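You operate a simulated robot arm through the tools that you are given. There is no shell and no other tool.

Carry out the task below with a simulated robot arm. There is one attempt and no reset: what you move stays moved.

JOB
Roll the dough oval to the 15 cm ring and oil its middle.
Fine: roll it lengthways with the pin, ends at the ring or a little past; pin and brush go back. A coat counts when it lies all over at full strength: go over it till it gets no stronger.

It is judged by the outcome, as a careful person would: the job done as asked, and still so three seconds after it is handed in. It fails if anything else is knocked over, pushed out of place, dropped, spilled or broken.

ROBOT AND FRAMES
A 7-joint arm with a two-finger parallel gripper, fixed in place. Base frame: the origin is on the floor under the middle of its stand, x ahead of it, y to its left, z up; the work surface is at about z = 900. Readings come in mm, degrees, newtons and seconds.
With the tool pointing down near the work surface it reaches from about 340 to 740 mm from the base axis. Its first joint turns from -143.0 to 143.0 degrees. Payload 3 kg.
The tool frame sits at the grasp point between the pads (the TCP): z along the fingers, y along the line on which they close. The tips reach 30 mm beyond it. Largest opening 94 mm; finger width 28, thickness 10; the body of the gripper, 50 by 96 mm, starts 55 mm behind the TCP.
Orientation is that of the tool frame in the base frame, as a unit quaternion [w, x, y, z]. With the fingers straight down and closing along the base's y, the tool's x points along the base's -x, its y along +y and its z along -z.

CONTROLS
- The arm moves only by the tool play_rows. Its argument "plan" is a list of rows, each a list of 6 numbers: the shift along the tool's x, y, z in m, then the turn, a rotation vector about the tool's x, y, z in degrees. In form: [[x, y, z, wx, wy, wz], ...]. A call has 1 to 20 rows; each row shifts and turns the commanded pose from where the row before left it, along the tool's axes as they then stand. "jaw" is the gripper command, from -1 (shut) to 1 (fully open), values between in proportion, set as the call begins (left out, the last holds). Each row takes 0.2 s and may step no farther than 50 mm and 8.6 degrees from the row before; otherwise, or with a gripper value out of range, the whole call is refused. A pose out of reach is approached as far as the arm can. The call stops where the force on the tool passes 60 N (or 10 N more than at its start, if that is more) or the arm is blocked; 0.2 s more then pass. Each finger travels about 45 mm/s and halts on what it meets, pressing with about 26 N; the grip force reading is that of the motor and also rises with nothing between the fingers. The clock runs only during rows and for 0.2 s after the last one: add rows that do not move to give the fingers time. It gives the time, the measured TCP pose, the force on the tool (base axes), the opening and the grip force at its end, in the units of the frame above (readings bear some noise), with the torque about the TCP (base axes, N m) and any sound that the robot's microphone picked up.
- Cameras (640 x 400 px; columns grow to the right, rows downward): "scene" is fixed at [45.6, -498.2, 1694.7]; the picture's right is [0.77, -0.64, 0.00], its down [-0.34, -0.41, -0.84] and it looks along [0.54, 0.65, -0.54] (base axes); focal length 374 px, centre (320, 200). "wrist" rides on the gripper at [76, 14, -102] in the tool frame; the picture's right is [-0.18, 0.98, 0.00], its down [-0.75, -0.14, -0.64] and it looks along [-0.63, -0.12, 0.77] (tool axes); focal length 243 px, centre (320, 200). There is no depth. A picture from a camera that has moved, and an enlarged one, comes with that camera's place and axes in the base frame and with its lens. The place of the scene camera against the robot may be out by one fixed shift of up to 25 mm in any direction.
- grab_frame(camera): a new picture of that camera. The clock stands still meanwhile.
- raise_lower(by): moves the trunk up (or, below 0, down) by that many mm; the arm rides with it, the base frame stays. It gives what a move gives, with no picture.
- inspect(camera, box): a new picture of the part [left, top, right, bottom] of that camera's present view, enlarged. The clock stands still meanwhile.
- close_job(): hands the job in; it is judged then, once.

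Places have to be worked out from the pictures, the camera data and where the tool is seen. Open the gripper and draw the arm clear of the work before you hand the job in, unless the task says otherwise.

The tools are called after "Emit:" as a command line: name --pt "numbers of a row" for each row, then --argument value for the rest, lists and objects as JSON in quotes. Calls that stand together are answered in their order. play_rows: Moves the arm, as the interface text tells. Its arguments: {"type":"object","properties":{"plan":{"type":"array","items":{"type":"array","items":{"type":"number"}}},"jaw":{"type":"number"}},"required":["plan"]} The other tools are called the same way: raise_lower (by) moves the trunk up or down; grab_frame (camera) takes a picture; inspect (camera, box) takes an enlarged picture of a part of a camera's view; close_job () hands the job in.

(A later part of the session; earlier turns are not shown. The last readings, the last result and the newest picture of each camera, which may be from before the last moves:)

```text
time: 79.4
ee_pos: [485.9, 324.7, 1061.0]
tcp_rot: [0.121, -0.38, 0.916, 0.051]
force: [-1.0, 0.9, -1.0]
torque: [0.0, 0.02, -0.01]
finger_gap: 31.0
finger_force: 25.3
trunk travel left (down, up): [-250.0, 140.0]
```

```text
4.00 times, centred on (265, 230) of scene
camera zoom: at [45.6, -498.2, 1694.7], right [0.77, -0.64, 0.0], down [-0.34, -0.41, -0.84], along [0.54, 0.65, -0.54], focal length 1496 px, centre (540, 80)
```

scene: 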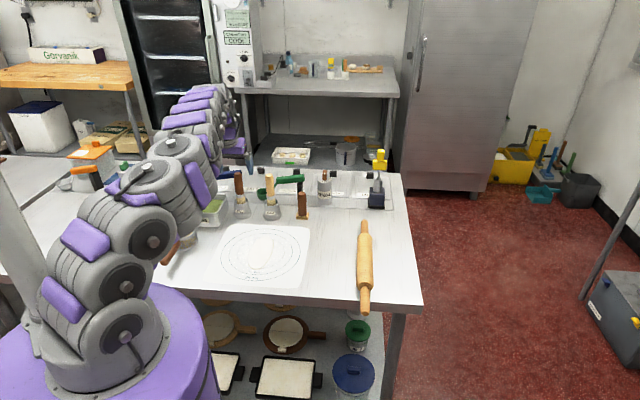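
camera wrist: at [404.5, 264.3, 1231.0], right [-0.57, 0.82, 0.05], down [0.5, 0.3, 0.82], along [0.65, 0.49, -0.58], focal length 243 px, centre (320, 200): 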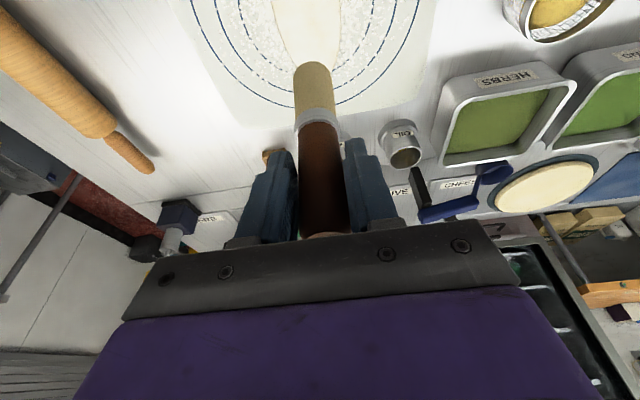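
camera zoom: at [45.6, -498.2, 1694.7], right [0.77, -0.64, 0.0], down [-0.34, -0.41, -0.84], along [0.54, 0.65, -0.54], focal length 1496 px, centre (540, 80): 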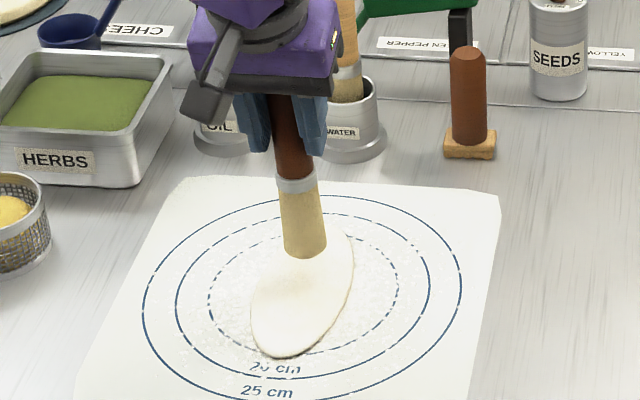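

Both views now suggest the tip is only about 105 mm below the grip, so it still hangs some 40 mm above the dough. I lower 25 mm and look again.

Emit:
play_rows --pt "0.00324 0 0.01207 0 0 0" --pt "0.00324 0 0.01207 0 0 0" --pt "0 0 0 0 0 0"

Emit:
inspect --camera "wrist" --box '[200, 0, 440, 170]'

Emit:
inspect --camera "scene" --box '[220, 200, 310, 280]'

```text
time: 80.2
ee_pos: [486.8, 322.9, 1035.6]
tcp_rot: [0.121, -0.379, 0.916, 0.051]
force: [0.8, 0.0, -0.3]
torque: [-0.03, 0.01, 0.03]
finger_gap: 31.0
finger_force: 26.0
trunk travel left (down, up): [-250.0, 140.0]
```

```text
2.35 times, centred on (320, 85) of wrist
camera zoom: at [406.2, 263.5, 1115.4], right [-0.57, 0.82, 0.05], down [0.5, 0.3, 0.81], along [0.65, 0.49, -0.58], focal length 571 px, centre (320, 471)
```

zoom: 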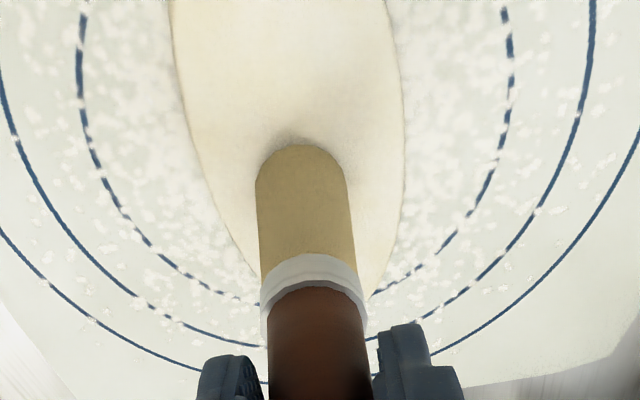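

```text
5.00 times, centred on (265, 240) of scene
camera zoom: at [45.6, -498.2, 1694.7], right [0.77, -0.64, 0.0], down [-0.34, -0.41, -0.84], along [0.54, 0.65, -0.54], focal length 1871 px, centre (595, 0)
```

zoom: 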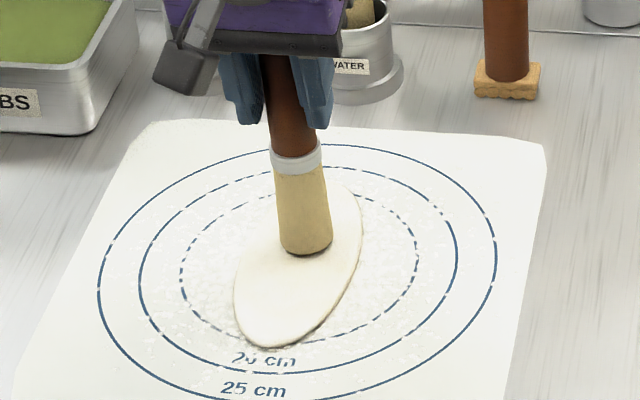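

The tip's shadow is close to the bristles now. I lower in 5 mm steps, watching force and shadow.

Emit:
play_rows --pt "0.00129 0 0.00483 0 0 0" --pt "0.00129 0 0.00483 0 0 0" --pt "0 0 0 0 0 0"

Emit:
inspect --camera "wrist" --box '[200, 0, 440, 170]'

Emit:
inspect --camera "scene" --box '[240, 210, 290, 270]'

```text
time: 81.0
ee_pos: [484.5, 323.3, 1029.5]
tcp_rot: [0.122, -0.379, 0.916, 0.05]
force: [0.7, -2.0, 27.3]
torque: [0.15, -0.19, 0.05]
finger_gap: 30.6
finger_force: 25.6
trunk travel left (down, up): [-250.0, 140.0]
```

```text
2.35 times, centred on (320, 85) of wrist
camera zoom: at [404.8, 263.9, 1107.6], right [-0.57, 0.82, 0.05], down [0.5, 0.3, 0.82], along [0.66, 0.49, -0.57], focal length 571 px, centre (320, 471)
```

zoom: 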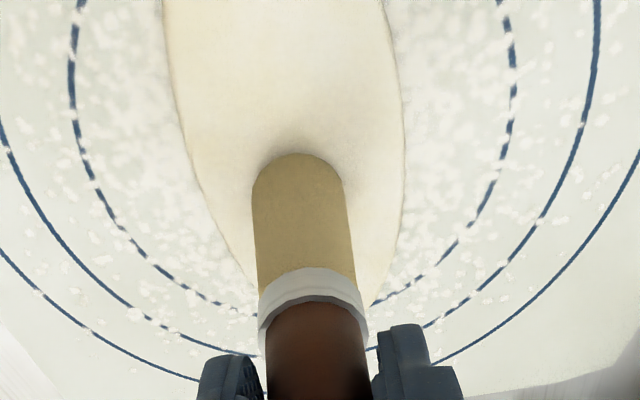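

```text
6.67 times, centred on (265, 240) of scene
camera zoom: at [45.6, -498.2, 1694.7], right [0.77, -0.64, 0.0], down [-0.34, -0.41, -0.84], along [0.54, 0.65, -0.54], focal length 2494 px, centre (687, -67)
```

zoom: 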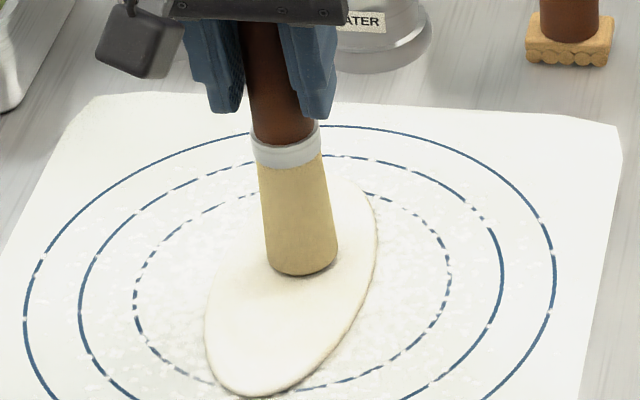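

The bristles are on the dough and pressing too hard (27 N), so I ease up 4.5 mm to a light contact.

Emit:
play_rows --pt "-0.00116 0 -0.00435 0 0 0" --pt "0 0 0 0 0 0"

Emit:
inspect --camera "wrist" --box '[200, 0, 440, 170]'

Emit:
inspect --camera "scene" --box '[240, 210, 290, 270]'

```text
time: 81.6
ee_pos: [485.2, 323.9, 1030.4]
tcp_rot: [0.119, -0.379, 0.916, 0.051]
force: [-0.4, -0.4, -0.5]
torque: [0.01, -0.02, -0.01]
finger_gap: 30.5
finger_force: 25.8
trunk travel left (down, up): [-250.0, 140.0]
```

```text
2.35 times, centred on (320, 85) of wrist
camera zoom: at [405.0, 264.8, 1109.9], right [-0.57, 0.82, 0.05], down [0.5, 0.3, 0.81], along [0.65, 0.49, -0.58], focal length 571 px, centre (320, 471)
```

zoom: 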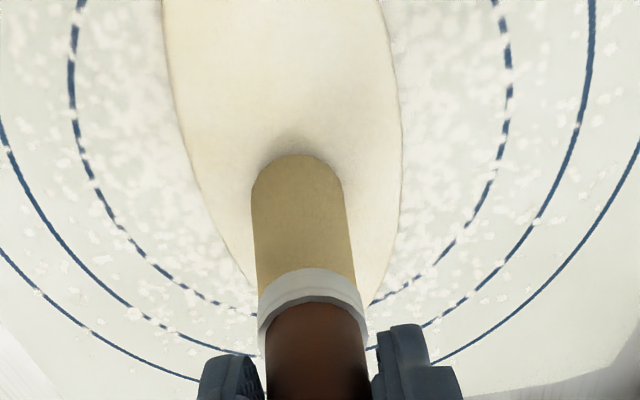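

```text
6.67 times, centred on (265, 240) of scene
camera zoom: at [45.6, -498.2, 1694.7], right [0.77, -0.64, 0.0], down [-0.34, -0.41, -0.84], along [0.54, 0.65, -0.54], focal length 2494 px, centre (687, -67)
```

zoom: 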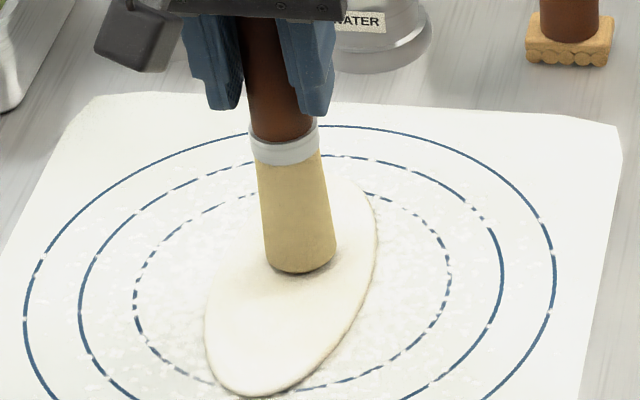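

Now just clear of the surface. I lower 1.5 mm for a light touch and make a first stroke from the middle 35 mm toward the far end, then look at the mark.

Emit:
play_rows --pt "0.00039 0 0.00145 0 0 0" --pt "0 0 0 0 0 0"

Emit:
play_rows --pt "-0.00966 0 0.00259 0 0 0" --pt "-0.00966 0 0.00259 0 0 0" --pt "-0.00966 0 0.00259 0 0 0" --pt "-0.00483 0 0.00129 0 0 0" --pt "0 0 0 0 0 0"

Emit:
inspect --camera "wrist" --box '[200, 0, 440, 170]'

Emit:
inspect --camera "scene" --box '[240, 210, 290, 270]'

```text
time: 82.2
ee_pos: [485.3, 324.3, 1031.4]
tcp_rot: [0.12, -0.38, 0.916, 0.051]
force: [0.5, 0.7, -1.6]
torque: [0.02, 0.01, -0.01]
finger_gap: 30.3
finger_force: 26.3
trunk travel left (down, up): [-250.0, 140.0]
```

```text
time: 83.4
ee_pos: [510.8, 348.3, 1029.6]
tcp_rot: [0.121, -0.379, 0.916, 0.051]
force: [-0.7, 1.1, -1.0]
torque: [-0.01, 0.01, -0.03]
finger_gap: 30.2
finger_force: 26.1
trunk travel left (down, up): [-250.0, 140.0]
```

```text
2.35 times, centred on (320, 85) of wrist
camera zoom: at [430.5, 289.3, 1109.0], right [-0.57, 0.82, 0.05], down [0.5, 0.3, 0.81], along [0.65, 0.49, -0.58], focal length 571 px, centre (320, 471)
```

zoom: 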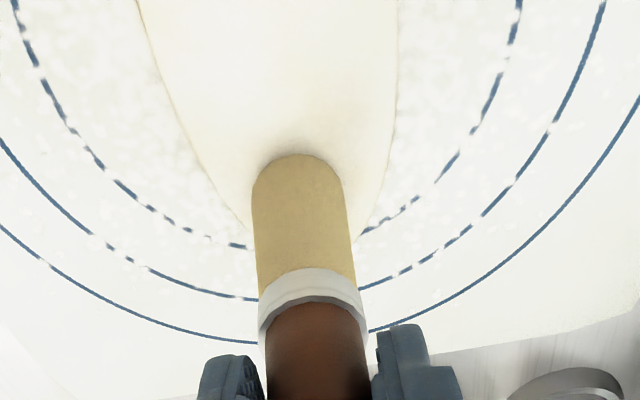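

```text
6.67 times, centred on (265, 240) of scene
camera zoom: at [45.6, -498.2, 1694.7], right [0.77, -0.64, 0.0], down [-0.34, -0.41, -0.84], along [0.54, 0.65, -0.54], focal length 2494 px, centre (687, -67)
```

zoom: 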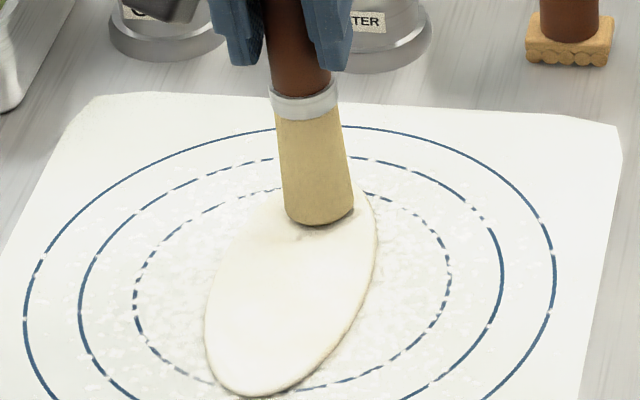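

No load on the tool, so the bristles are hovering just over the surface and no oil is laid yet. I lower 2 mm more until I feel light contact.

Emit:
play_rows --pt "0.00026 0 0.00097 0 0 0" --pt "0 0 0 0 0 0"

Emit:
play_rows --pt "0.00026 0 0.00097 0 0 0" --pt "0 0 0 0 0 0"

```text
time: 84.0
ee_pos: [510.6, 349.8, 1029.9]
tcp_rot: [0.12, -0.379, 0.916, 0.051]
force: [-0.4, 0.0, 2.5]
torque: [0.04, -0.04, 0.01]
finger_gap: 30.4
finger_force: 26.0
trunk travel left (down, up): [-250.0, 140.0]
```

```text
time: 84.6
ee_pos: [510.8, 349.4, 1028.5]
tcp_rot: [0.121, -0.38, 0.916, 0.052]
force: [0.0, -1.0, 9.5]
torque: [0.01, 0.03, 0.01]
finger_gap: 30.6
finger_force: 26.3
trunk travel left (down, up): [-250.0, 140.0]
```

Light contact, about 10 N. I ease 0.4 mm and stroke back along the middle line to 35 mm on the near side.

Emit:
play_rows --pt "0.00956 0 -0.00298 0 0 0" --pt "0.00966 0 -0.00259 0 0 0" --pt "0.00966 0 -0.00259 0 0 0" --pt "0.00966 0 -0.00259 0 0 0" --pt "0.00966 0 -0.00259 0 0 0" --pt "0.00966 0 -0.00259 0 0 0" --pt "0.00966 0 -0.00259 0 0 0"

Emit:
inspect --camera "wrist" --box '[200, 0, 440, 170]'

Emit:
inspect --camera "scene" --box '[240, 210, 290, 270]'

```text
time: 86.2
ee_pos: [460.3, 299.0, 1028.2]
tcp_rot: [0.119, -0.379, 0.916, 0.051]
force: [1.1, 1.7, 12.8]
torque: [0.38, -0.26, -0.02]
finger_gap: 30.0
finger_force: 26.3
trunk travel left (down, up): [-250.0, 140.0]
```

```text
2.35 times, centred on (320, 85) of wrist
camera zoom: at [380.3, 238.8, 1107.6], right [-0.57, 0.82, 0.05], down [0.5, 0.3, 0.82], along [0.65, 0.49, -0.58], focal length 571 px, centre (320, 471)
```

zoom: 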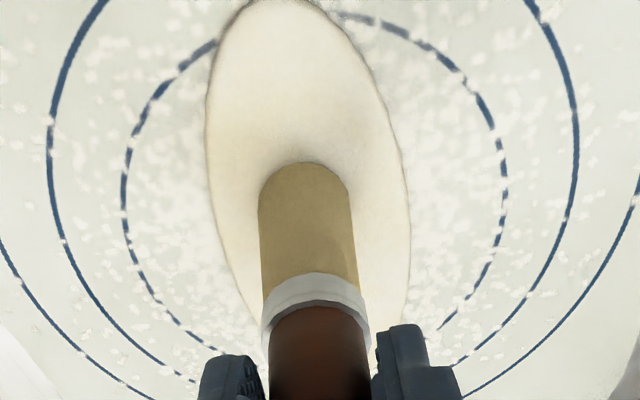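

```text
6.67 times, centred on (265, 240) of scene
camera zoom: at [45.6, -498.2, 1694.7], right [0.77, -0.64, 0.0], down [-0.34, -0.41, -0.84], along [0.54, 0.65, -0.54], focal length 2494 px, centre (687, -67)
```

zoom: 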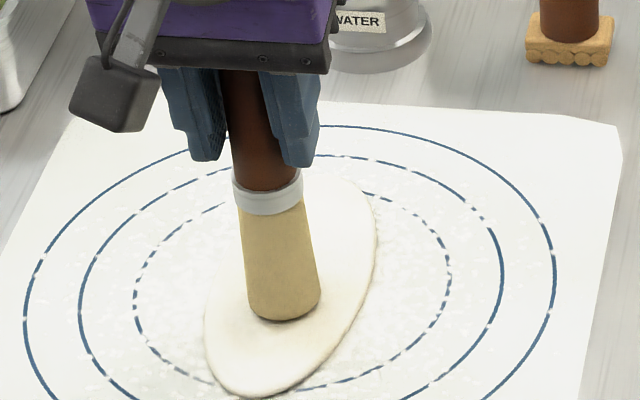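

I lift the brush off and look closely at the dough to see whether any oil shows.

Emit:
play_rows --pt "-0.0052 0 -0.0193 0 0 0" --pt "-0.0078 0 -0.029 0 0 0" --pt "0.0241 0.02 -0.0065 0 0 0" --pt "0.0241 0.02 -0.0065 0 0 0" --pt "0 0 0 0 0 0"

Emit:
grab_frame --camera "wrist"

Emit:
inspect --camera "scene" --box '[235, 220, 295, 275]'

```text
time: 87.4
ee_pos: [396.2, 293.2, 1076.1]
tcp_rot: [0.121, -0.38, 0.916, 0.051]
force: [0.2, -0.5, -1.2]
torque: [0.0, 0.0, 0.02]
finger_gap: 29.9
finger_force: 26.0
trunk travel left (down, up): [-250.0, 140.0]
```

```text
taken
camera wrist: at [316.1, 233.2, 1155.4], right [-0.57, 0.82, 0.05], down [0.5, 0.3, 0.81], along [0.65, 0.49, -0.58], focal length 243 px, centre (320, 200)
```

wrist: 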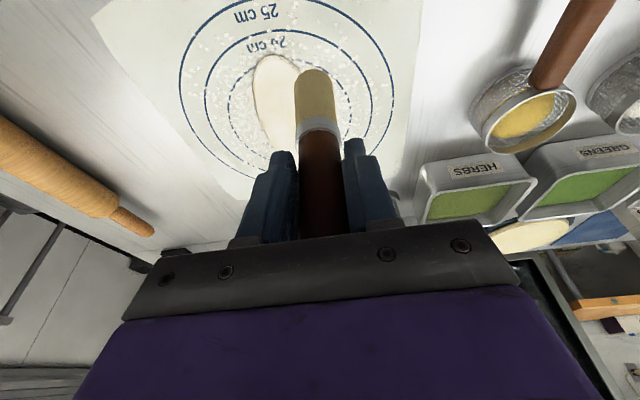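

```text
7.27 times, centred on (265, 248) of scene
camera zoom: at [45.6, -498.2, 1694.7], right [0.77, -0.64, 0.0], down [-0.34, -0.41, -0.84], along [0.54, 0.65, -0.54], focal length 2721 px, centre (720, -146)
```

zoom: 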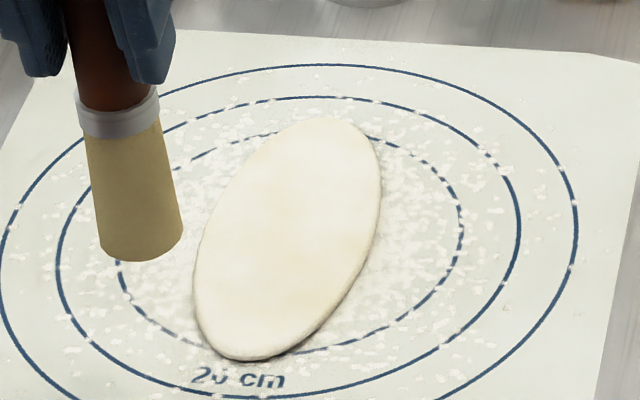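

I enlarge the dough in the wrist view to look for any sheen.

Emit:
inspect --camera "wrist" --box '[225, 40, 345, 160]'

Emit:
inspect --camera "scene" --box '[215, 175, 275, 225]'

```text
3.33 times, centred on (285, 100) of wrist
camera zoom: at [316.1, 233.2, 1155.4], right [-0.57, 0.82, 0.05], down [0.5, 0.3, 0.81], along [0.65, 0.49, -0.58], focal length 809 px, centre (437, 533)
```

zoom: 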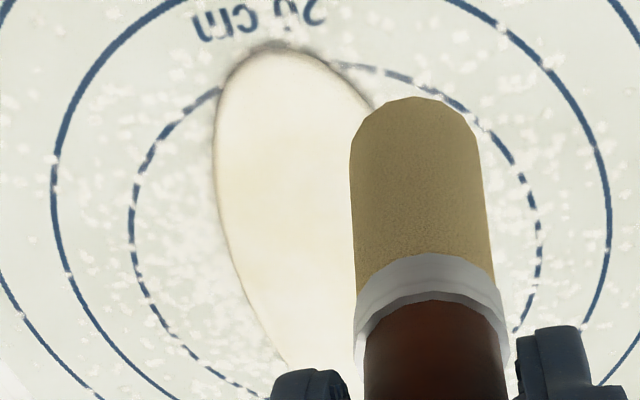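

```text
8.00 times, centred on (245, 200) of scene
camera zoom: at [45.6, -498.2, 1694.7], right [0.77, -0.64, 0.0], down [-0.34, -0.41, -0.84], along [0.54, 0.65, -0.54], focal length 2993 px, centre (920, 200)
```

zoom: 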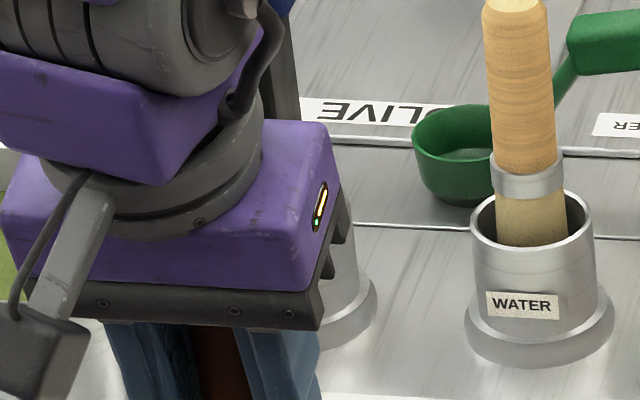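

No clear oil mark shows after one stroke. I go back and make several more strokes along the middle line with light contact to see whether a tint builds up.

Emit:
play_rows --pt "-0.0241 -0.0203 0.0065 0 0 0" --pt "-0.0241 -0.0203 0.0065 0 0 0" --pt "0.00518 0 0.01932 0 0 0" --pt "0.00518 0 0.01932 0 0 0" --pt "0.00238 0 0.00889 0 0 0" --pt "0 0 0 0 0 0"

Emit:
play_rows --pt "-0.00966 0 0.00259 0 0 0" --pt "-0.00966 0 0.00259 0 0 0" --pt "-0.00966 0 0.00259 0 0 0" --pt "-0.00966 0 0.00259 0 0 0" --pt "-0.00966 0 0.00259 0 0 0" --pt "-0.00966 0 0.00259 0 0 0" --pt "-0.00966 0 0.00259 0 0 0" --pt "0.00966 0 -0.00259 0 0 0" --pt "0.00966 0 -0.00259 0 0 0" --pt "0.00966 0 -0.00259 0 0 0" --pt "0.00966 0 -0.00259 0 0 0" --pt "0.00966 0 -0.00259 0 0 0" --pt "0.00966 0 -0.00259 0 0 0" --pt "0.00966 0 -0.00259 0 0 0"

Emit:
inspect --camera "scene" --box '[235, 220, 295, 275]'

```text
time: 88.8
ee_pos: [459.7, 298.0, 1029.3]
tcp_rot: [0.12, -0.38, 0.916, 0.051]
force: [0.2, 0.3, -0.6]
torque: [0.0, -0.03, 0.01]
finger_gap: 30.1
finger_force: 26.2
trunk travel left (down, up): [-250.0, 140.0]
```

```text
time: 91.8
ee_pos: [458.8, 298.2, 1029.6]
tcp_rot: [0.12, -0.38, 0.916, 0.051]
force: [0.0, -0.1, -0.7]
torque: [-0.01, 0.0, 0.02]
finger_gap: 30.3
finger_force: 26.0
trunk travel left (down, up): [-250.0, 140.0]
```

```text
7.27 times, centred on (265, 248) of scene
camera zoom: at [45.6, -498.2, 1694.7], right [0.77, -0.64, 0.0], down [-0.34, -0.41, -0.84], along [0.54, 0.65, -0.54], focal length 2721 px, centre (720, -146)
```

zoom: 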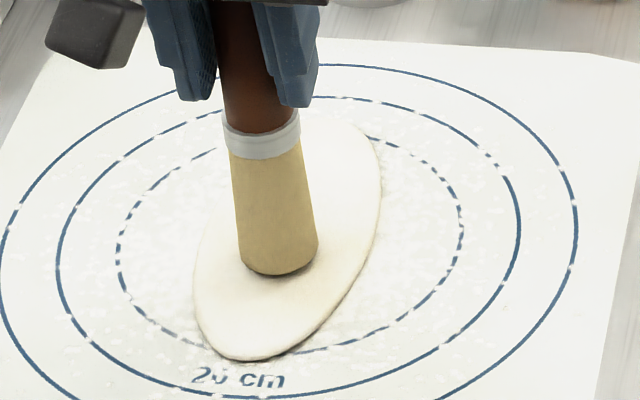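

The bristles were just clear of the surface. I lower 1.3 mm, check the force, and stroke forward and back again.

Emit:
play_rows --pt "0.00034 0 0.00126 0 0 0" --pt "0 0 0 0 0 0"

Emit:
play_rows --pt "-0.00966 0 0.00259 0 0 0" --pt "-0.00966 0 0.00259 0 0 0" --pt "-0.00966 0 0.00259 0 0 0" --pt "-0.00966 0 0.00259 0 0 0"

Emit:
play_rows --pt "-0.00966 0 0.00259 0 0 0" --pt "-0.00966 0 0.00259 0 0 0" --pt "-0.00966 0 0.00259 0 0 0"

Emit:
inspect --camera "scene" --box '[235, 220, 295, 275]'

```text
time: 92.4
ee_pos: [460.4, 298.5, 1028.5]
tcp_rot: [0.121, -0.38, 0.916, 0.051]
force: [0.4, -1.7, 7.1]
torque: [-0.05, 0.07, 0.0]
finger_gap: 30.3
finger_force: 25.7
trunk travel left (down, up): [-250.0, 140.0]
```

```text
time: 93.4
ee_pos: [488.5, 327.7, 1027.5]
tcp_rot: [0.121, -0.38, 0.916, 0.052]
force: [-2.2, -2.4, 9.4]
torque: [-0.19, 0.11, -0.01]
finger_gap: 30.0
finger_force: 26.1
trunk travel left (down, up): [-250.0, 140.0]
```

```text
time: 94.2
ee_pos: [509.0, 347.8, 1027.7]
tcp_rot: [0.12, -0.38, 0.916, 0.051]
force: [-2.5, -2.1, 9.7]
torque: [-0.17, 0.16, 0.01]
finger_gap: 29.9
finger_force: 25.9
trunk travel left (down, up): [-250.0, 140.0]
```

```text
7.27 times, centred on (265, 248) of scene
camera zoom: at [45.6, -498.2, 1694.7], right [0.77, -0.64, 0.0], down [-0.34, -0.41, -0.84], along [0.54, 0.65, -0.54], focal length 2721 px, centre (720, -146)
```

zoom: 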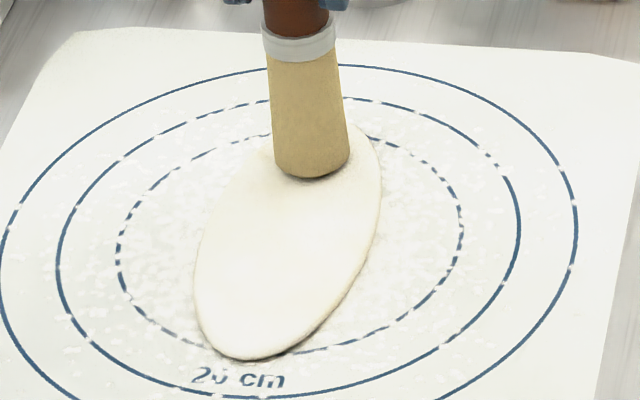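

Two clearly contacting strokes leave no oil, so the bristles aren't carrying any. I lift and take the brush back over the OIL pot to look at the oil level and dip it.

Emit:
play_rows --pt "-0.00809 0 -0.0302 0 0 0" --pt "-0.00809 0 -0.0302 0 0 0" --pt "-0.00809 0 -0.0302 0 0 0" --pt "-0.00809 0 -0.0302 0 0 0" --pt "-0.0255 0.01945 0.00683 0 0 0" --pt "-0.0255 0.01945 0.00683 0 0 0" --pt "-0.0255 0.01945 0.00683 0 0 0" --pt "-0.0255 0.01945 0.00683 0 0 0" --pt "-0.0255 0.01945 0.00683 0 0 0" --pt "-0.0255 0.01945 0.00683 0 0 0" --pt "0 0 0 0 0 0"

Emit:
grab_frame --camera "wrist"

Emit:
inspect --camera "scene" --box '[200, 130, 300, 225]'

Emit:
inspect --camera "scene" --box '[235, 220, 295, 275]'

```text
time: 96.6
ee_pos: [541.6, 542.5, 1153.1]
tcp_rot: [0.121, -0.379, 0.916, 0.05]
force: [-0.2, 0.3, -1.0]
torque: [-0.02, 0.01, 0.0]
finger_gap: 30.0
finger_force: 26.0
trunk travel left (down, up): [-250.0, 140.0]
```

```text
taken
camera wrist: at [461.8, 483.3, 1232.4], right [-0.57, 0.82, 0.05], down [0.5, 0.3, 0.82], along [0.65, 0.49, -0.58], focal length 243 px, centre (320, 200)
```

wrist: 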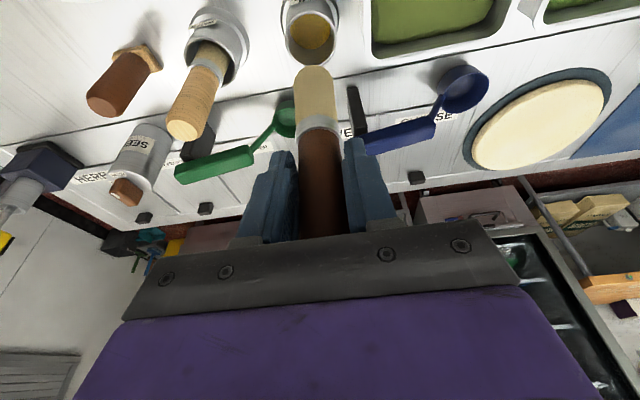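

```text
4.21 times, centred on (250, 178) of scene
camera zoom: at [45.6, -498.2, 1694.7], right [0.77, -0.64, 0.0], down [-0.34, -0.41, -0.84], along [0.54, 0.65, -0.54], focal length 1575 px, centre (615, 295)
```

zoom: 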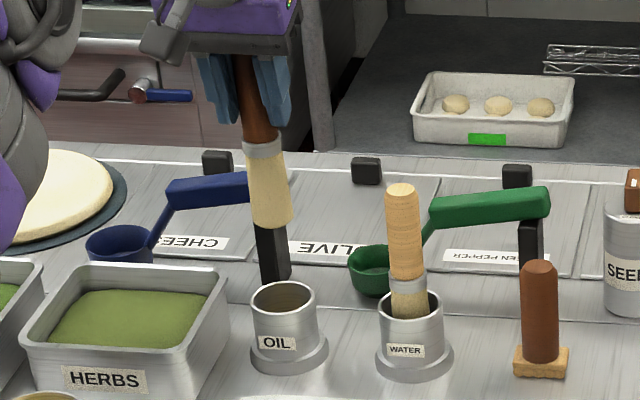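

```text
7.27 times, centred on (265, 248) of scene
camera zoom: at [45.6, -498.2, 1694.7], right [0.77, -0.64, 0.0], down [-0.34, -0.41, -0.84], along [0.54, 0.65, -0.54], focal length 2721 px, centre (720, -146)
```

zoom: 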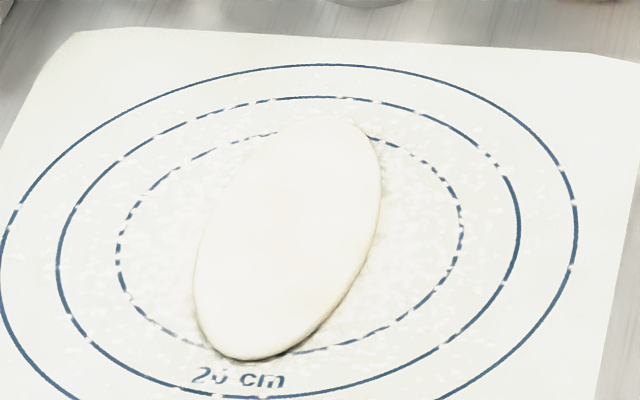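

The dough shows no oil. I look into the OIL pot and at the bristles.

Emit:
inspect --camera "wrist" --box '[260, 0, 370, 140]'

Emit:
inspect --camera "scene" --box '[230, 160, 285, 220]'

```text
2.86 times, centred on (315, 70) of wrist
camera zoom: at [461.8, 483.3, 1232.4], right [-0.57, 0.82, 0.05], down [0.5, 0.3, 0.82], along [0.65, 0.49, -0.58], focal length 693 px, centre (334, 571)
```

zoom: 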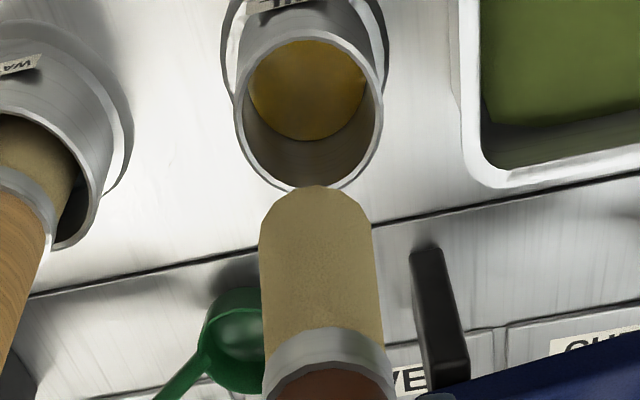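

```text
6.67 times, centred on (258, 190) of scene
camera zoom: at [45.6, -498.2, 1694.7], right [0.77, -0.64, 0.0], down [-0.34, -0.41, -0.84], along [0.54, 0.65, -0.54], focal length 2494 px, centre (737, 267)
```

zoom: 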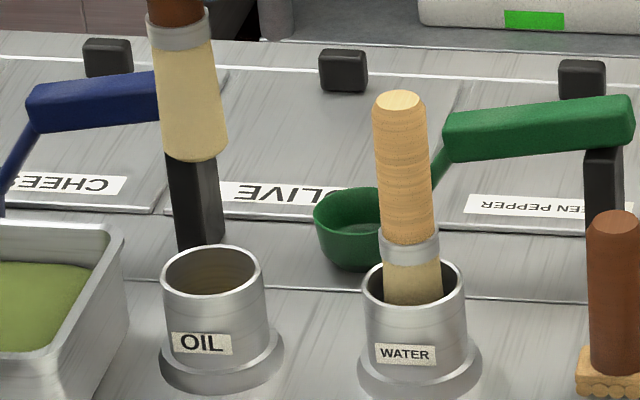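

The pot holds oil, and the bristle tip stood below its surface. Before dipping again I zoom hard on the dough to check whether a faint tint is there already.

Emit:
inspect --camera "scene" --box '[248, 232, 278, 264]'

Emit:
inspect --camera "scene" --box '[230, 190, 262, 218]'

```text
12.50 times, centred on (263, 248) of scene
camera zoom: at [45.6, -498.2, 1694.7], right [0.77, -0.64, 0.0], down [-0.34, -0.41, -0.84], along [0.54, 0.65, -0.54], focal length 4676 px, centre (1032, -400)
```

zoom: 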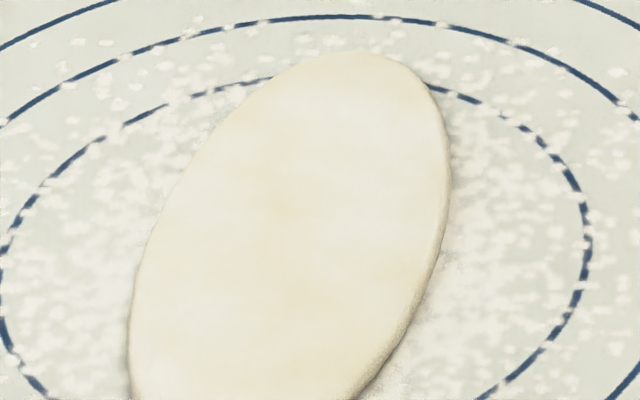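

```text
14.29 times, centred on (246, 204) of scene
camera zoom: at [45.6, -498.2, 1694.7], right [0.77, -0.64, 0.0], down [-0.34, -0.41, -0.84], along [0.54, 0.65, -0.54], focal length 5345 px, centre (1377, 143)
```

zoom: 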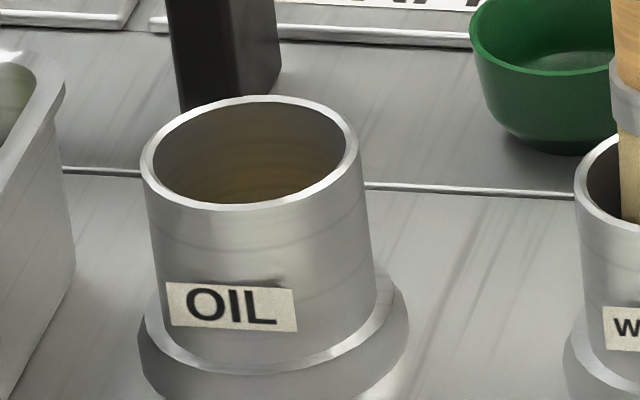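

No oil on the dough yet and no dent. I zoom on the fingers and handle to see exactly how the brush sits in the grip before going into the pot.

Emit:
inspect --camera "wrist" --box '[260, 110, 400, 240]'

Emit:
inspect --camera "scene" --box '[215, 120, 275, 180]'

```text
3.08 times, centred on (330, 175) of wrist
camera zoom: at [461.8, 483.3, 1232.4], right [-0.57, 0.82, 0.05], down [0.5, 0.3, 0.82], along [0.65, 0.49, -0.58], focal length 746 px, centre (289, 277)
```

zoom: 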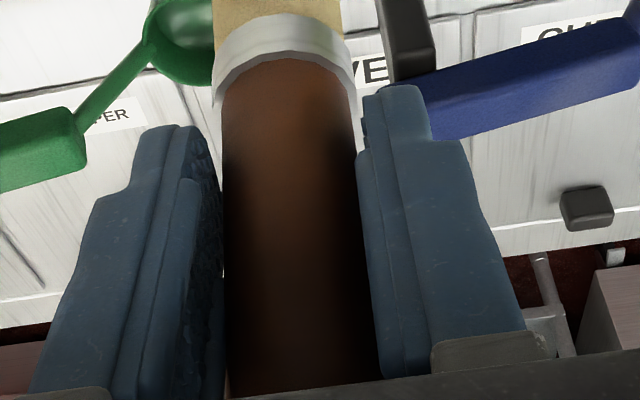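

```text
6.67 times, centred on (245, 150) of scene
camera zoom: at [45.6, -498.2, 1694.7], right [0.77, -0.64, 0.0], down [-0.34, -0.41, -0.84], along [0.54, 0.65, -0.54], focal length 2494 px, centre (820, 533)
```

zoom: 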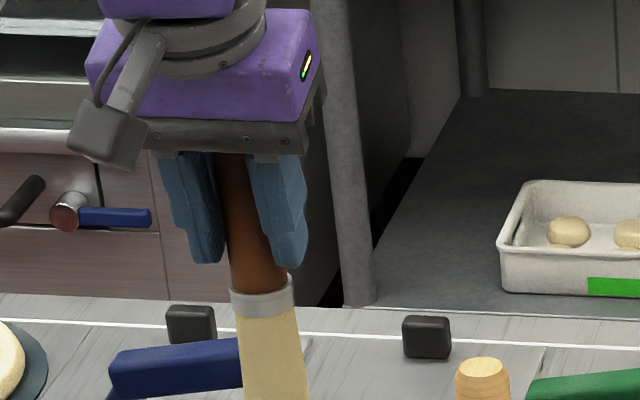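

The handle sits about 10 mm forward of the grip centre but upright. I line the brush up with the pot again and lower until the tip is just above the rim.

Emit:
play_rows --pt "0.0065 -0.0003 0.0214 0 0 0" --pt "0.0065 -0.0003 0.0214 0 0 0" --pt "0.0065 -0.0003 0.0214 0 0 0" --pt "0 0 0 0 0 0"

Emit:
inspect --camera "wrist" --box '[240, 0, 400, 150]'

Emit:
inspect --camera "scene" --box '[215, 160, 275, 220]'

```text
time: 97.6
ee_pos: [541.5, 541.5, 1085.4]
tcp_rot: [0.12, -0.38, 0.916, 0.051]
force: [-0.8, 0.1, -0.3]
torque: [-0.02, -0.01, -0.02]
finger_gap: 30.0
finger_force: 25.6
trunk travel left (down, up): [-250.0, 140.0]
```

```text
2.67 times, centred on (320, 75) of wrist
camera zoom: at [460.9, 481.1, 1164.0], right [-0.57, 0.82, 0.05], down [0.5, 0.3, 0.82], along [0.65, 0.49, -0.58], focal length 647 px, centre (320, 533)
```

zoom: 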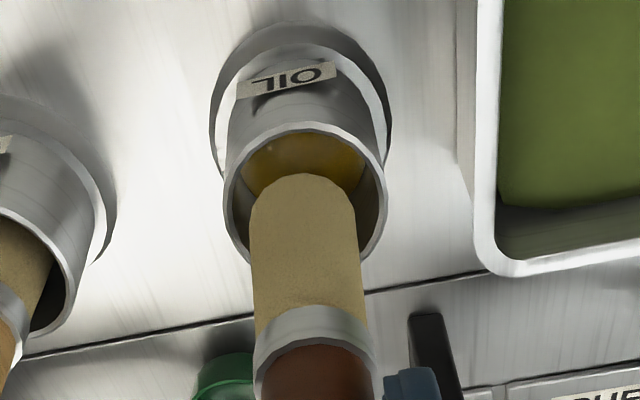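

```text
6.67 times, centred on (245, 190) of scene
camera zoom: at [45.6, -498.2, 1694.7], right [0.77, -0.64, 0.0], down [-0.34, -0.41, -0.84], along [0.54, 0.65, -0.54], focal length 2494 px, centre (820, 267)
```

zoom: 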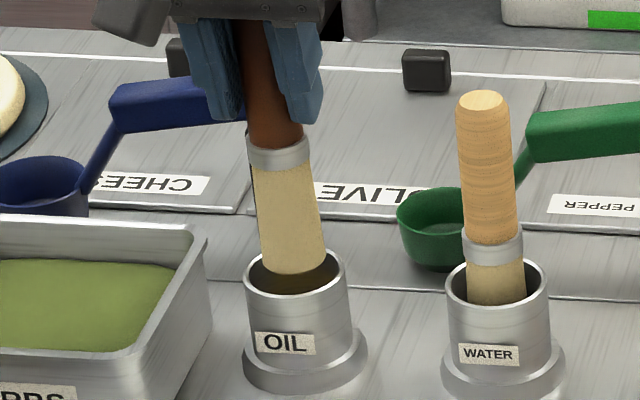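

The tip is centred over the pot. I lower it into the pot in steps, watching for side forces.

Emit:
play_rows --pt "0.00388 0 0.01449 0 0 0" --pt "0.00388 0 0.01449 0 0 0" --pt "0 0 0 0 0 0"

Emit:
play_rows --pt "0.00155 0 0.0058 0 0 0" --pt "0 0 0 0 0 0"

Emit:
inspect --camera "scene" --box '[215, 160, 275, 220]'

```text
time: 98.4
ee_pos: [538.5, 540.7, 1057.2]
tcp_rot: [0.121, -0.379, 0.916, 0.05]
force: [0.1, 0.1, -0.8]
torque: [-0.04, -0.01, 0.0]
finger_gap: 30.2
finger_force: 25.7
trunk travel left (down, up): [-250.0, 140.0]
```

```text
time: 99.0
ee_pos: [539.2, 541.2, 1050.0]
tcp_rot: [0.12, -0.38, 0.916, 0.051]
force: [-0.4, 0.1, -0.5]
torque: [-0.01, 0.04, -0.02]
finger_gap: 30.1
finger_force: 25.7
trunk travel left (down, up): [-250.0, 140.0]
```

```text
6.67 times, centred on (245, 190) of scene
camera zoom: at [45.6, -498.2, 1694.7], right [0.77, -0.64, 0.0], down [-0.34, -0.41, -0.84], along [0.54, 0.65, -0.54], focal length 2494 px, centre (820, 267)
```

zoom: 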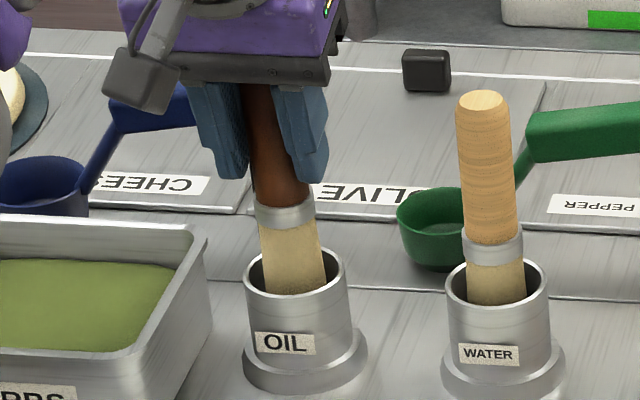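

No side force; the tip is inside the pot. I keep lowering 2–3 mm at a time until it reaches the oil and the pot floor.

Emit:
play_rows --pt "0.00078 0 0.0029 0 0 0" --pt "0.00078 0 0.0029 0 0 0" --pt "0 0 0 0 0 0"

Emit:
play_rows --pt "0.00052 0 0.00193 0 0 0" --pt "0 0 0 0 0 0"

Emit:
play_rows --pt "0.00052 0 0.00193 0 0 0" --pt "0 0 0 0 0 0"

```text
time: 99.8
ee_pos: [540.5, 540.9, 1043.6]
tcp_rot: [0.12, -0.38, 0.916, 0.049]
force: [1.1, 0.2, -0.3]
torque: [0.01, 0.01, -0.03]
finger_gap: 29.9
finger_force: 26.4
trunk travel left (down, up): [-250.0, 140.0]
```

```text
time: 100.4
ee_pos: [539.1, 541.3, 1043.4]
tcp_rot: [0.121, -0.379, 0.916, 0.05]
force: [-1.1, -0.1, 0.0]
torque: [-0.01, 0.01, -0.02]
finger_gap: 30.0
finger_force: 26.0
trunk travel left (down, up): [-250.0, 140.0]
```

```text
time: 101.0
ee_pos: [539.7, 541.6, 1039.7]
tcp_rot: [0.12, -0.379, 0.916, 0.05]
force: [0.0, -1.2, -0.4]
torque: [0.01, 0.02, 0.0]
finger_gap: 29.8
finger_force: 26.1
trunk travel left (down, up): [-250.0, 140.0]
```

Still free. I continue down in 2 mm steps.

Emit:
play_rows --pt "0.00052 0 0.00193 0 0 0" --pt "0 0 0 0 0 0"

Emit:
play_rows --pt "0.00052 0 0.00193 0 0 0" --pt "0 0 0 0 0 0"

Emit:
play_rows --pt "0.00052 0 0.00193 0 0 0" --pt "0 0 0 0 0 0"

```text
time: 101.6
ee_pos: [538.5, 541.0, 1039.5]
tcp_rot: [0.12, -0.379, 0.916, 0.049]
force: [0.3, -0.2, -0.4]
torque: [0.0, 0.04, 0.01]
finger_gap: 29.8
finger_force: 25.8
trunk travel left (down, up): [-250.0, 140.0]
```

```text
time: 102.2
ee_pos: [539.8, 541.4, 1037.5]
tcp_rot: [0.12, -0.379, 0.916, 0.05]
force: [0.2, -0.3, 0.3]
torque: [0.01, 0.01, 0.03]
finger_gap: 30.1
finger_force: 25.9
trunk travel left (down, up): [-250.0, 140.0]
```

```text
time: 102.8
ee_pos: [537.9, 541.3, 1034.3]
tcp_rot: [0.12, -0.38, 0.916, 0.05]
force: [1.2, -0.3, 0.3]
torque: [0.02, -0.01, -0.01]
finger_gap: 30.1
finger_force: 26.3
trunk travel left (down, up): [-250.0, 140.0]
```

Still no floor. I continue carefully.

Emit:
play_rows --pt "0.00039 0 0.00145 0 0 0" --pt "0 0 0 0 0 0"

Emit:
play_rows --pt "0.00039 0 0.00145 0 0 0" --pt "0 0 0 0 0 0"

Emit:
play_rows --pt "0.00039 0 0.00145 0 0 0" --pt "0 0 0 0 0 0"

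Emit:
inspect --camera "scene" --box '[215, 160, 275, 220]'

Emit:
grab_frame --camera "wrist"

```text
time: 103.4
ee_pos: [539.9, 539.4, 1034.2]
tcp_rot: [0.122, -0.38, 0.916, 0.051]
force: [0.8, 0.0, 8.3]
torque: [0.2, -0.17, 0.01]
finger_gap: 29.9
finger_force: 25.4
trunk travel left (down, up): [-250.0, 140.0]
```

```text
time: 104.0
ee_pos: [538.8, 539.8, 1034.1]
tcp_rot: [0.122, -0.38, 0.916, 0.052]
force: [1.3, 1.1, 24.0]
torque: [0.44, -0.35, -0.01]
finger_gap: 30.0
finger_force: 25.8
trunk travel left (down, up): [-250.0, 140.0]
```

```text
time: 104.6
ee_pos: [538.2, 539.8, 1031.7]
tcp_rot: [0.121, -0.38, 0.916, 0.051]
force: [0.4, -1.5, 27.8]
torque: [0.14, -0.16, -0.01]
finger_gap: 30.2
finger_force: 25.9
trunk travel left (down, up): [-250.0, 140.0]
```

```text
6.67 times, centred on (245, 190) of scene
camera zoom: at [45.6, -498.2, 1694.7], right [0.77, -0.64, 0.0], down [-0.34, -0.41, -0.84], along [0.54, 0.65, -0.54], focal length 2494 px, centre (820, 267)
```

zoom: 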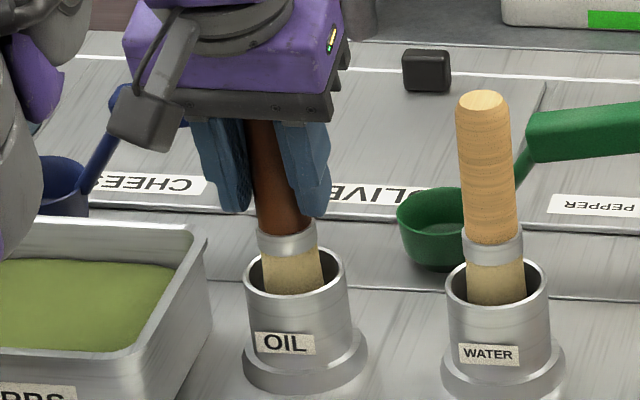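

```text
taken
camera wrist: at [458.6, 479.8, 1110.2], right [-0.57, 0.82, 0.05], down [0.5, 0.3, 0.82], along [0.66, 0.49, -0.58], focal length 243 px, centre (320, 200)
```

wrist: 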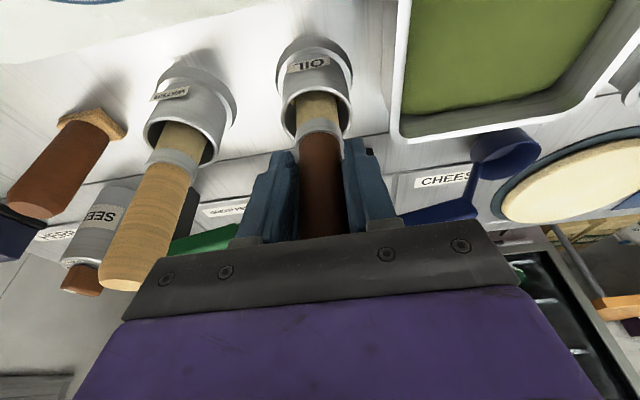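

The tip is on the pot floor, at the same depth as it stood originally, so I back off 1.5 mm. I let it soak with a small swirl, then lift it out.

Emit:
play_rows --pt "-0.00078 0 -0.0029 0 0 0" --pt "0 0 0 0 0 0" --pt "0.002 0 -0.0005 0 0 0" --pt "-0.004 0 0.001 0 0 0" --pt "0.002 0.002 -0.0005 0 0 0" --pt "0 -0.004 0 0 0 0" --pt "0 0.002 0 0 0 0" --pt "0 0 0 0 0 0" --pt "0 0 0 0 0 0" --pt "0 0 0 0 0 0"

Emit:
play_rows --pt "-0.00518 0 -0.01932 0 0 0" --pt "-0.00518 0 -0.01932 0 0 0" --pt "-0.00518 0 -0.01932 0 0 0" --pt "-0.00518 0 -0.01932 0 0 0" --pt "-0.00518 0 -0.01932 0 0 0" --pt "0 0 0 0 0 0"

Emit:
inspect --camera "wrist" --box '[240, 0, 400, 150]'

Emit:
inspect --camera "scene" --box '[215, 150, 275, 220]'

```text
time: 106.8
ee_pos: [538.6, 541.5, 1033.7]
tcp_rot: [0.12, -0.38, 0.916, 0.051]
force: [-0.7, -0.3, -0.7]
torque: [-0.01, -0.02, -0.02]
finger_gap: 30.2
finger_force: 26.5
trunk travel left (down, up): [-250.0, 140.0]
```

```text
time: 108.2
ee_pos: [539.2, 540.1, 1133.0]
tcp_rot: [0.119, -0.379, 0.916, 0.05]
force: [-0.6, 0.6, -0.4]
torque: [-0.02, 0.06, 0.02]
finger_gap: 30.2
finger_force: 26.8
trunk travel left (down, up): [-250.0, 140.0]
```

```text
2.67 times, centred on (320, 75) of wrist
camera zoom: at [460.7, 480.9, 1212.3], right [-0.57, 0.82, 0.05], down [0.5, 0.3, 0.81], along [0.65, 0.49, -0.58], focal length 647 px, centre (320, 533)
```

zoom: 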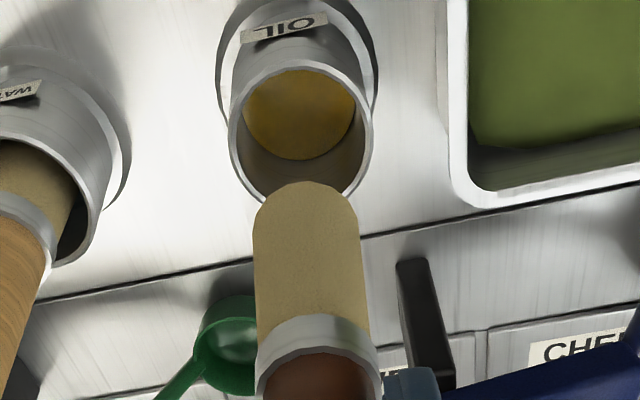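

```text
5.71 times, centred on (245, 185) of scene
camera zoom: at [45.6, -498.2, 1694.7], right [0.77, -0.64, 0.0], down [-0.34, -0.41, -0.84], along [0.54, 0.65, -0.54], focal length 2138 px, centre (749, 286)
```

zoom: 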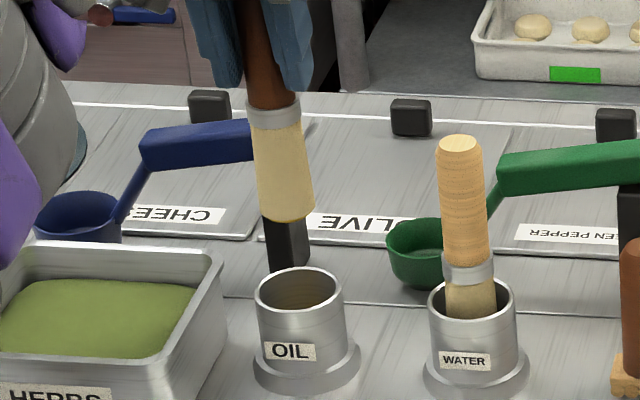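

The bristle end looks faintly golden now. I take it back over the dough centre, correcting for the 11 mm forward offset of the brush, and lower to just above the surface.

Emit:
play_rows --pt "0 0 0 0 0 0" --pt "0.02784 -0.0163 -0.00746 0 0 0" --pt "0.02784 -0.0163 -0.00746 0 0 0" --pt "0.02784 -0.0163 -0.00746 0 0 0" --pt "0.02784 -0.0163 -0.00746 0 0 0" --pt "0.02784 -0.0163 -0.00746 0 0 0" --pt "0.02784 -0.0163 -0.00746 0 0 0" --pt "0.02784 -0.0163 -0.00746 0 0 0" --pt "0.00666 0 0.02487 0 0 0" --pt "0.00666 0 0.02487 0 0 0" --pt "0.00666 0 0.02487 0 0 0" --pt "0.00666 0 0.02487 0 0 0" --pt "0 0 0 0 0 0"

Emit:
inspect --camera "wrist" --box '[200, 0, 440, 170]'

Emit:
inspect --camera "scene" --box '[235, 220, 295, 275]'

```text
time: 111.0
ee_pos: [476.7, 317.4, 1030.7]
tcp_rot: [0.12, -0.38, 0.916, 0.051]
force: [-0.3, 0.3, 0.1]
torque: [-0.03, 0.02, -0.01]
finger_gap: 29.9
finger_force: 26.5
trunk travel left (down, up): [-250.0, 140.0]
```

```text
2.35 times, centred on (320, 85) of wrist
camera zoom: at [396.7, 256.8, 1109.4], right [-0.57, 0.82, 0.05], down [0.5, 0.3, 0.82], along [0.65, 0.49, -0.58], focal length 571 px, centre (320, 471)
```

zoom: 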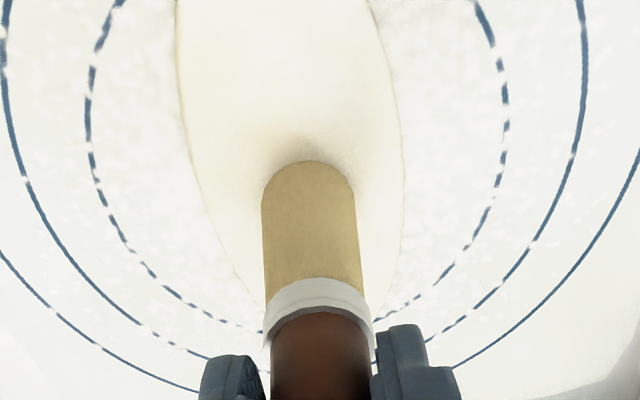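

```text
7.27 times, centred on (265, 248) of scene
camera zoom: at [45.6, -498.2, 1694.7], right [0.77, -0.64, 0.0], down [-0.34, -0.41, -0.84], along [0.54, 0.65, -0.54], focal length 2721 px, centre (720, -146)
```

zoom: 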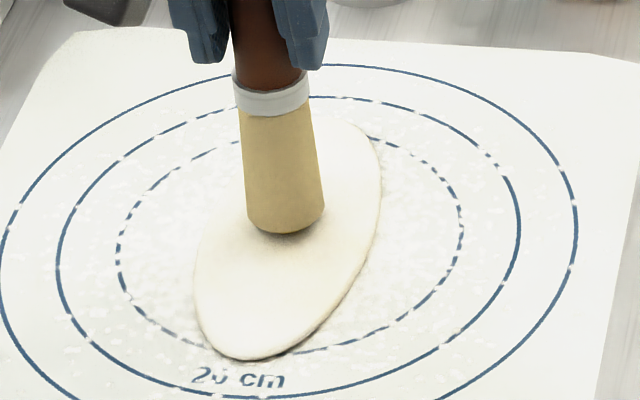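

The tip hovers over the middle. I lower 1 mm at a time to a light touch.

Emit:
play_rows --pt "0.00039 0 0.00145 0 0 0" --pt "0 0 0 0 0 0"

Emit:
play_rows --pt "0.00026 0 0.00097 0 0 0" --pt "0 0 0 0 0 0"

Emit:
play_rows --pt "0.00026 0 0.00097 0 0 0" --pt "0 0 0 0 0 0"

```text
time: 111.6
ee_pos: [476.8, 317.9, 1029.5]
tcp_rot: [0.12, -0.38, 0.916, 0.051]
force: [0.4, -0.2, 0.4]
torque: [0.0, 0.0, 0.0]
finger_gap: 30.0
finger_force: 25.9
trunk travel left (down, up): [-250.0, 140.0]
```

```text
time: 112.2
ee_pos: [476.2, 316.5, 1026.9]
tcp_rot: [0.12, -0.379, 0.916, 0.051]
force: [0.2, 0.5, -0.6]
torque: [-0.01, 0.02, 0.02]
finger_gap: 29.8
finger_force: 26.3
trunk travel left (down, up): [-250.0, 140.0]
```

```text
time: 112.8
ee_pos: [477.9, 318.3, 1027.2]
tcp_rot: [0.12, -0.379, 0.916, 0.051]
force: [-0.1, 0.1, 0.0]
torque: [0.01, -0.02, -0.01]
finger_gap: 30.2
finger_force: 26.3
trunk travel left (down, up): [-250.0, 140.0]
```

Emit:
play_rows --pt "0.00026 0 0.00097 0 0 0" --pt "0 0 0 0 0 0"

Emit:
play_rows --pt "0.00026 0 0.00097 0 0 0" --pt "0 0 0 0 0 0"

```text
time: 113.4
ee_pos: [477.0, 316.9, 1025.8]
tcp_rot: [0.121, -0.379, 0.916, 0.051]
force: [0.7, -0.7, 0.6]
torque: [0.07, -0.05, -0.01]
finger_gap: 29.8
finger_force: 25.6
trunk travel left (down, up): [-250.0, 140.0]
```

```text
time: 114.0
ee_pos: [477.7, 316.3, 1026.0]
tcp_rot: [0.121, -0.379, 0.916, 0.05]
force: [-0.1, -1.1, 13.2]
torque: [0.15, -0.12, 0.02]
finger_gap: 30.0
finger_force: 26.1
trunk travel left (down, up): [-250.0, 140.0]
```

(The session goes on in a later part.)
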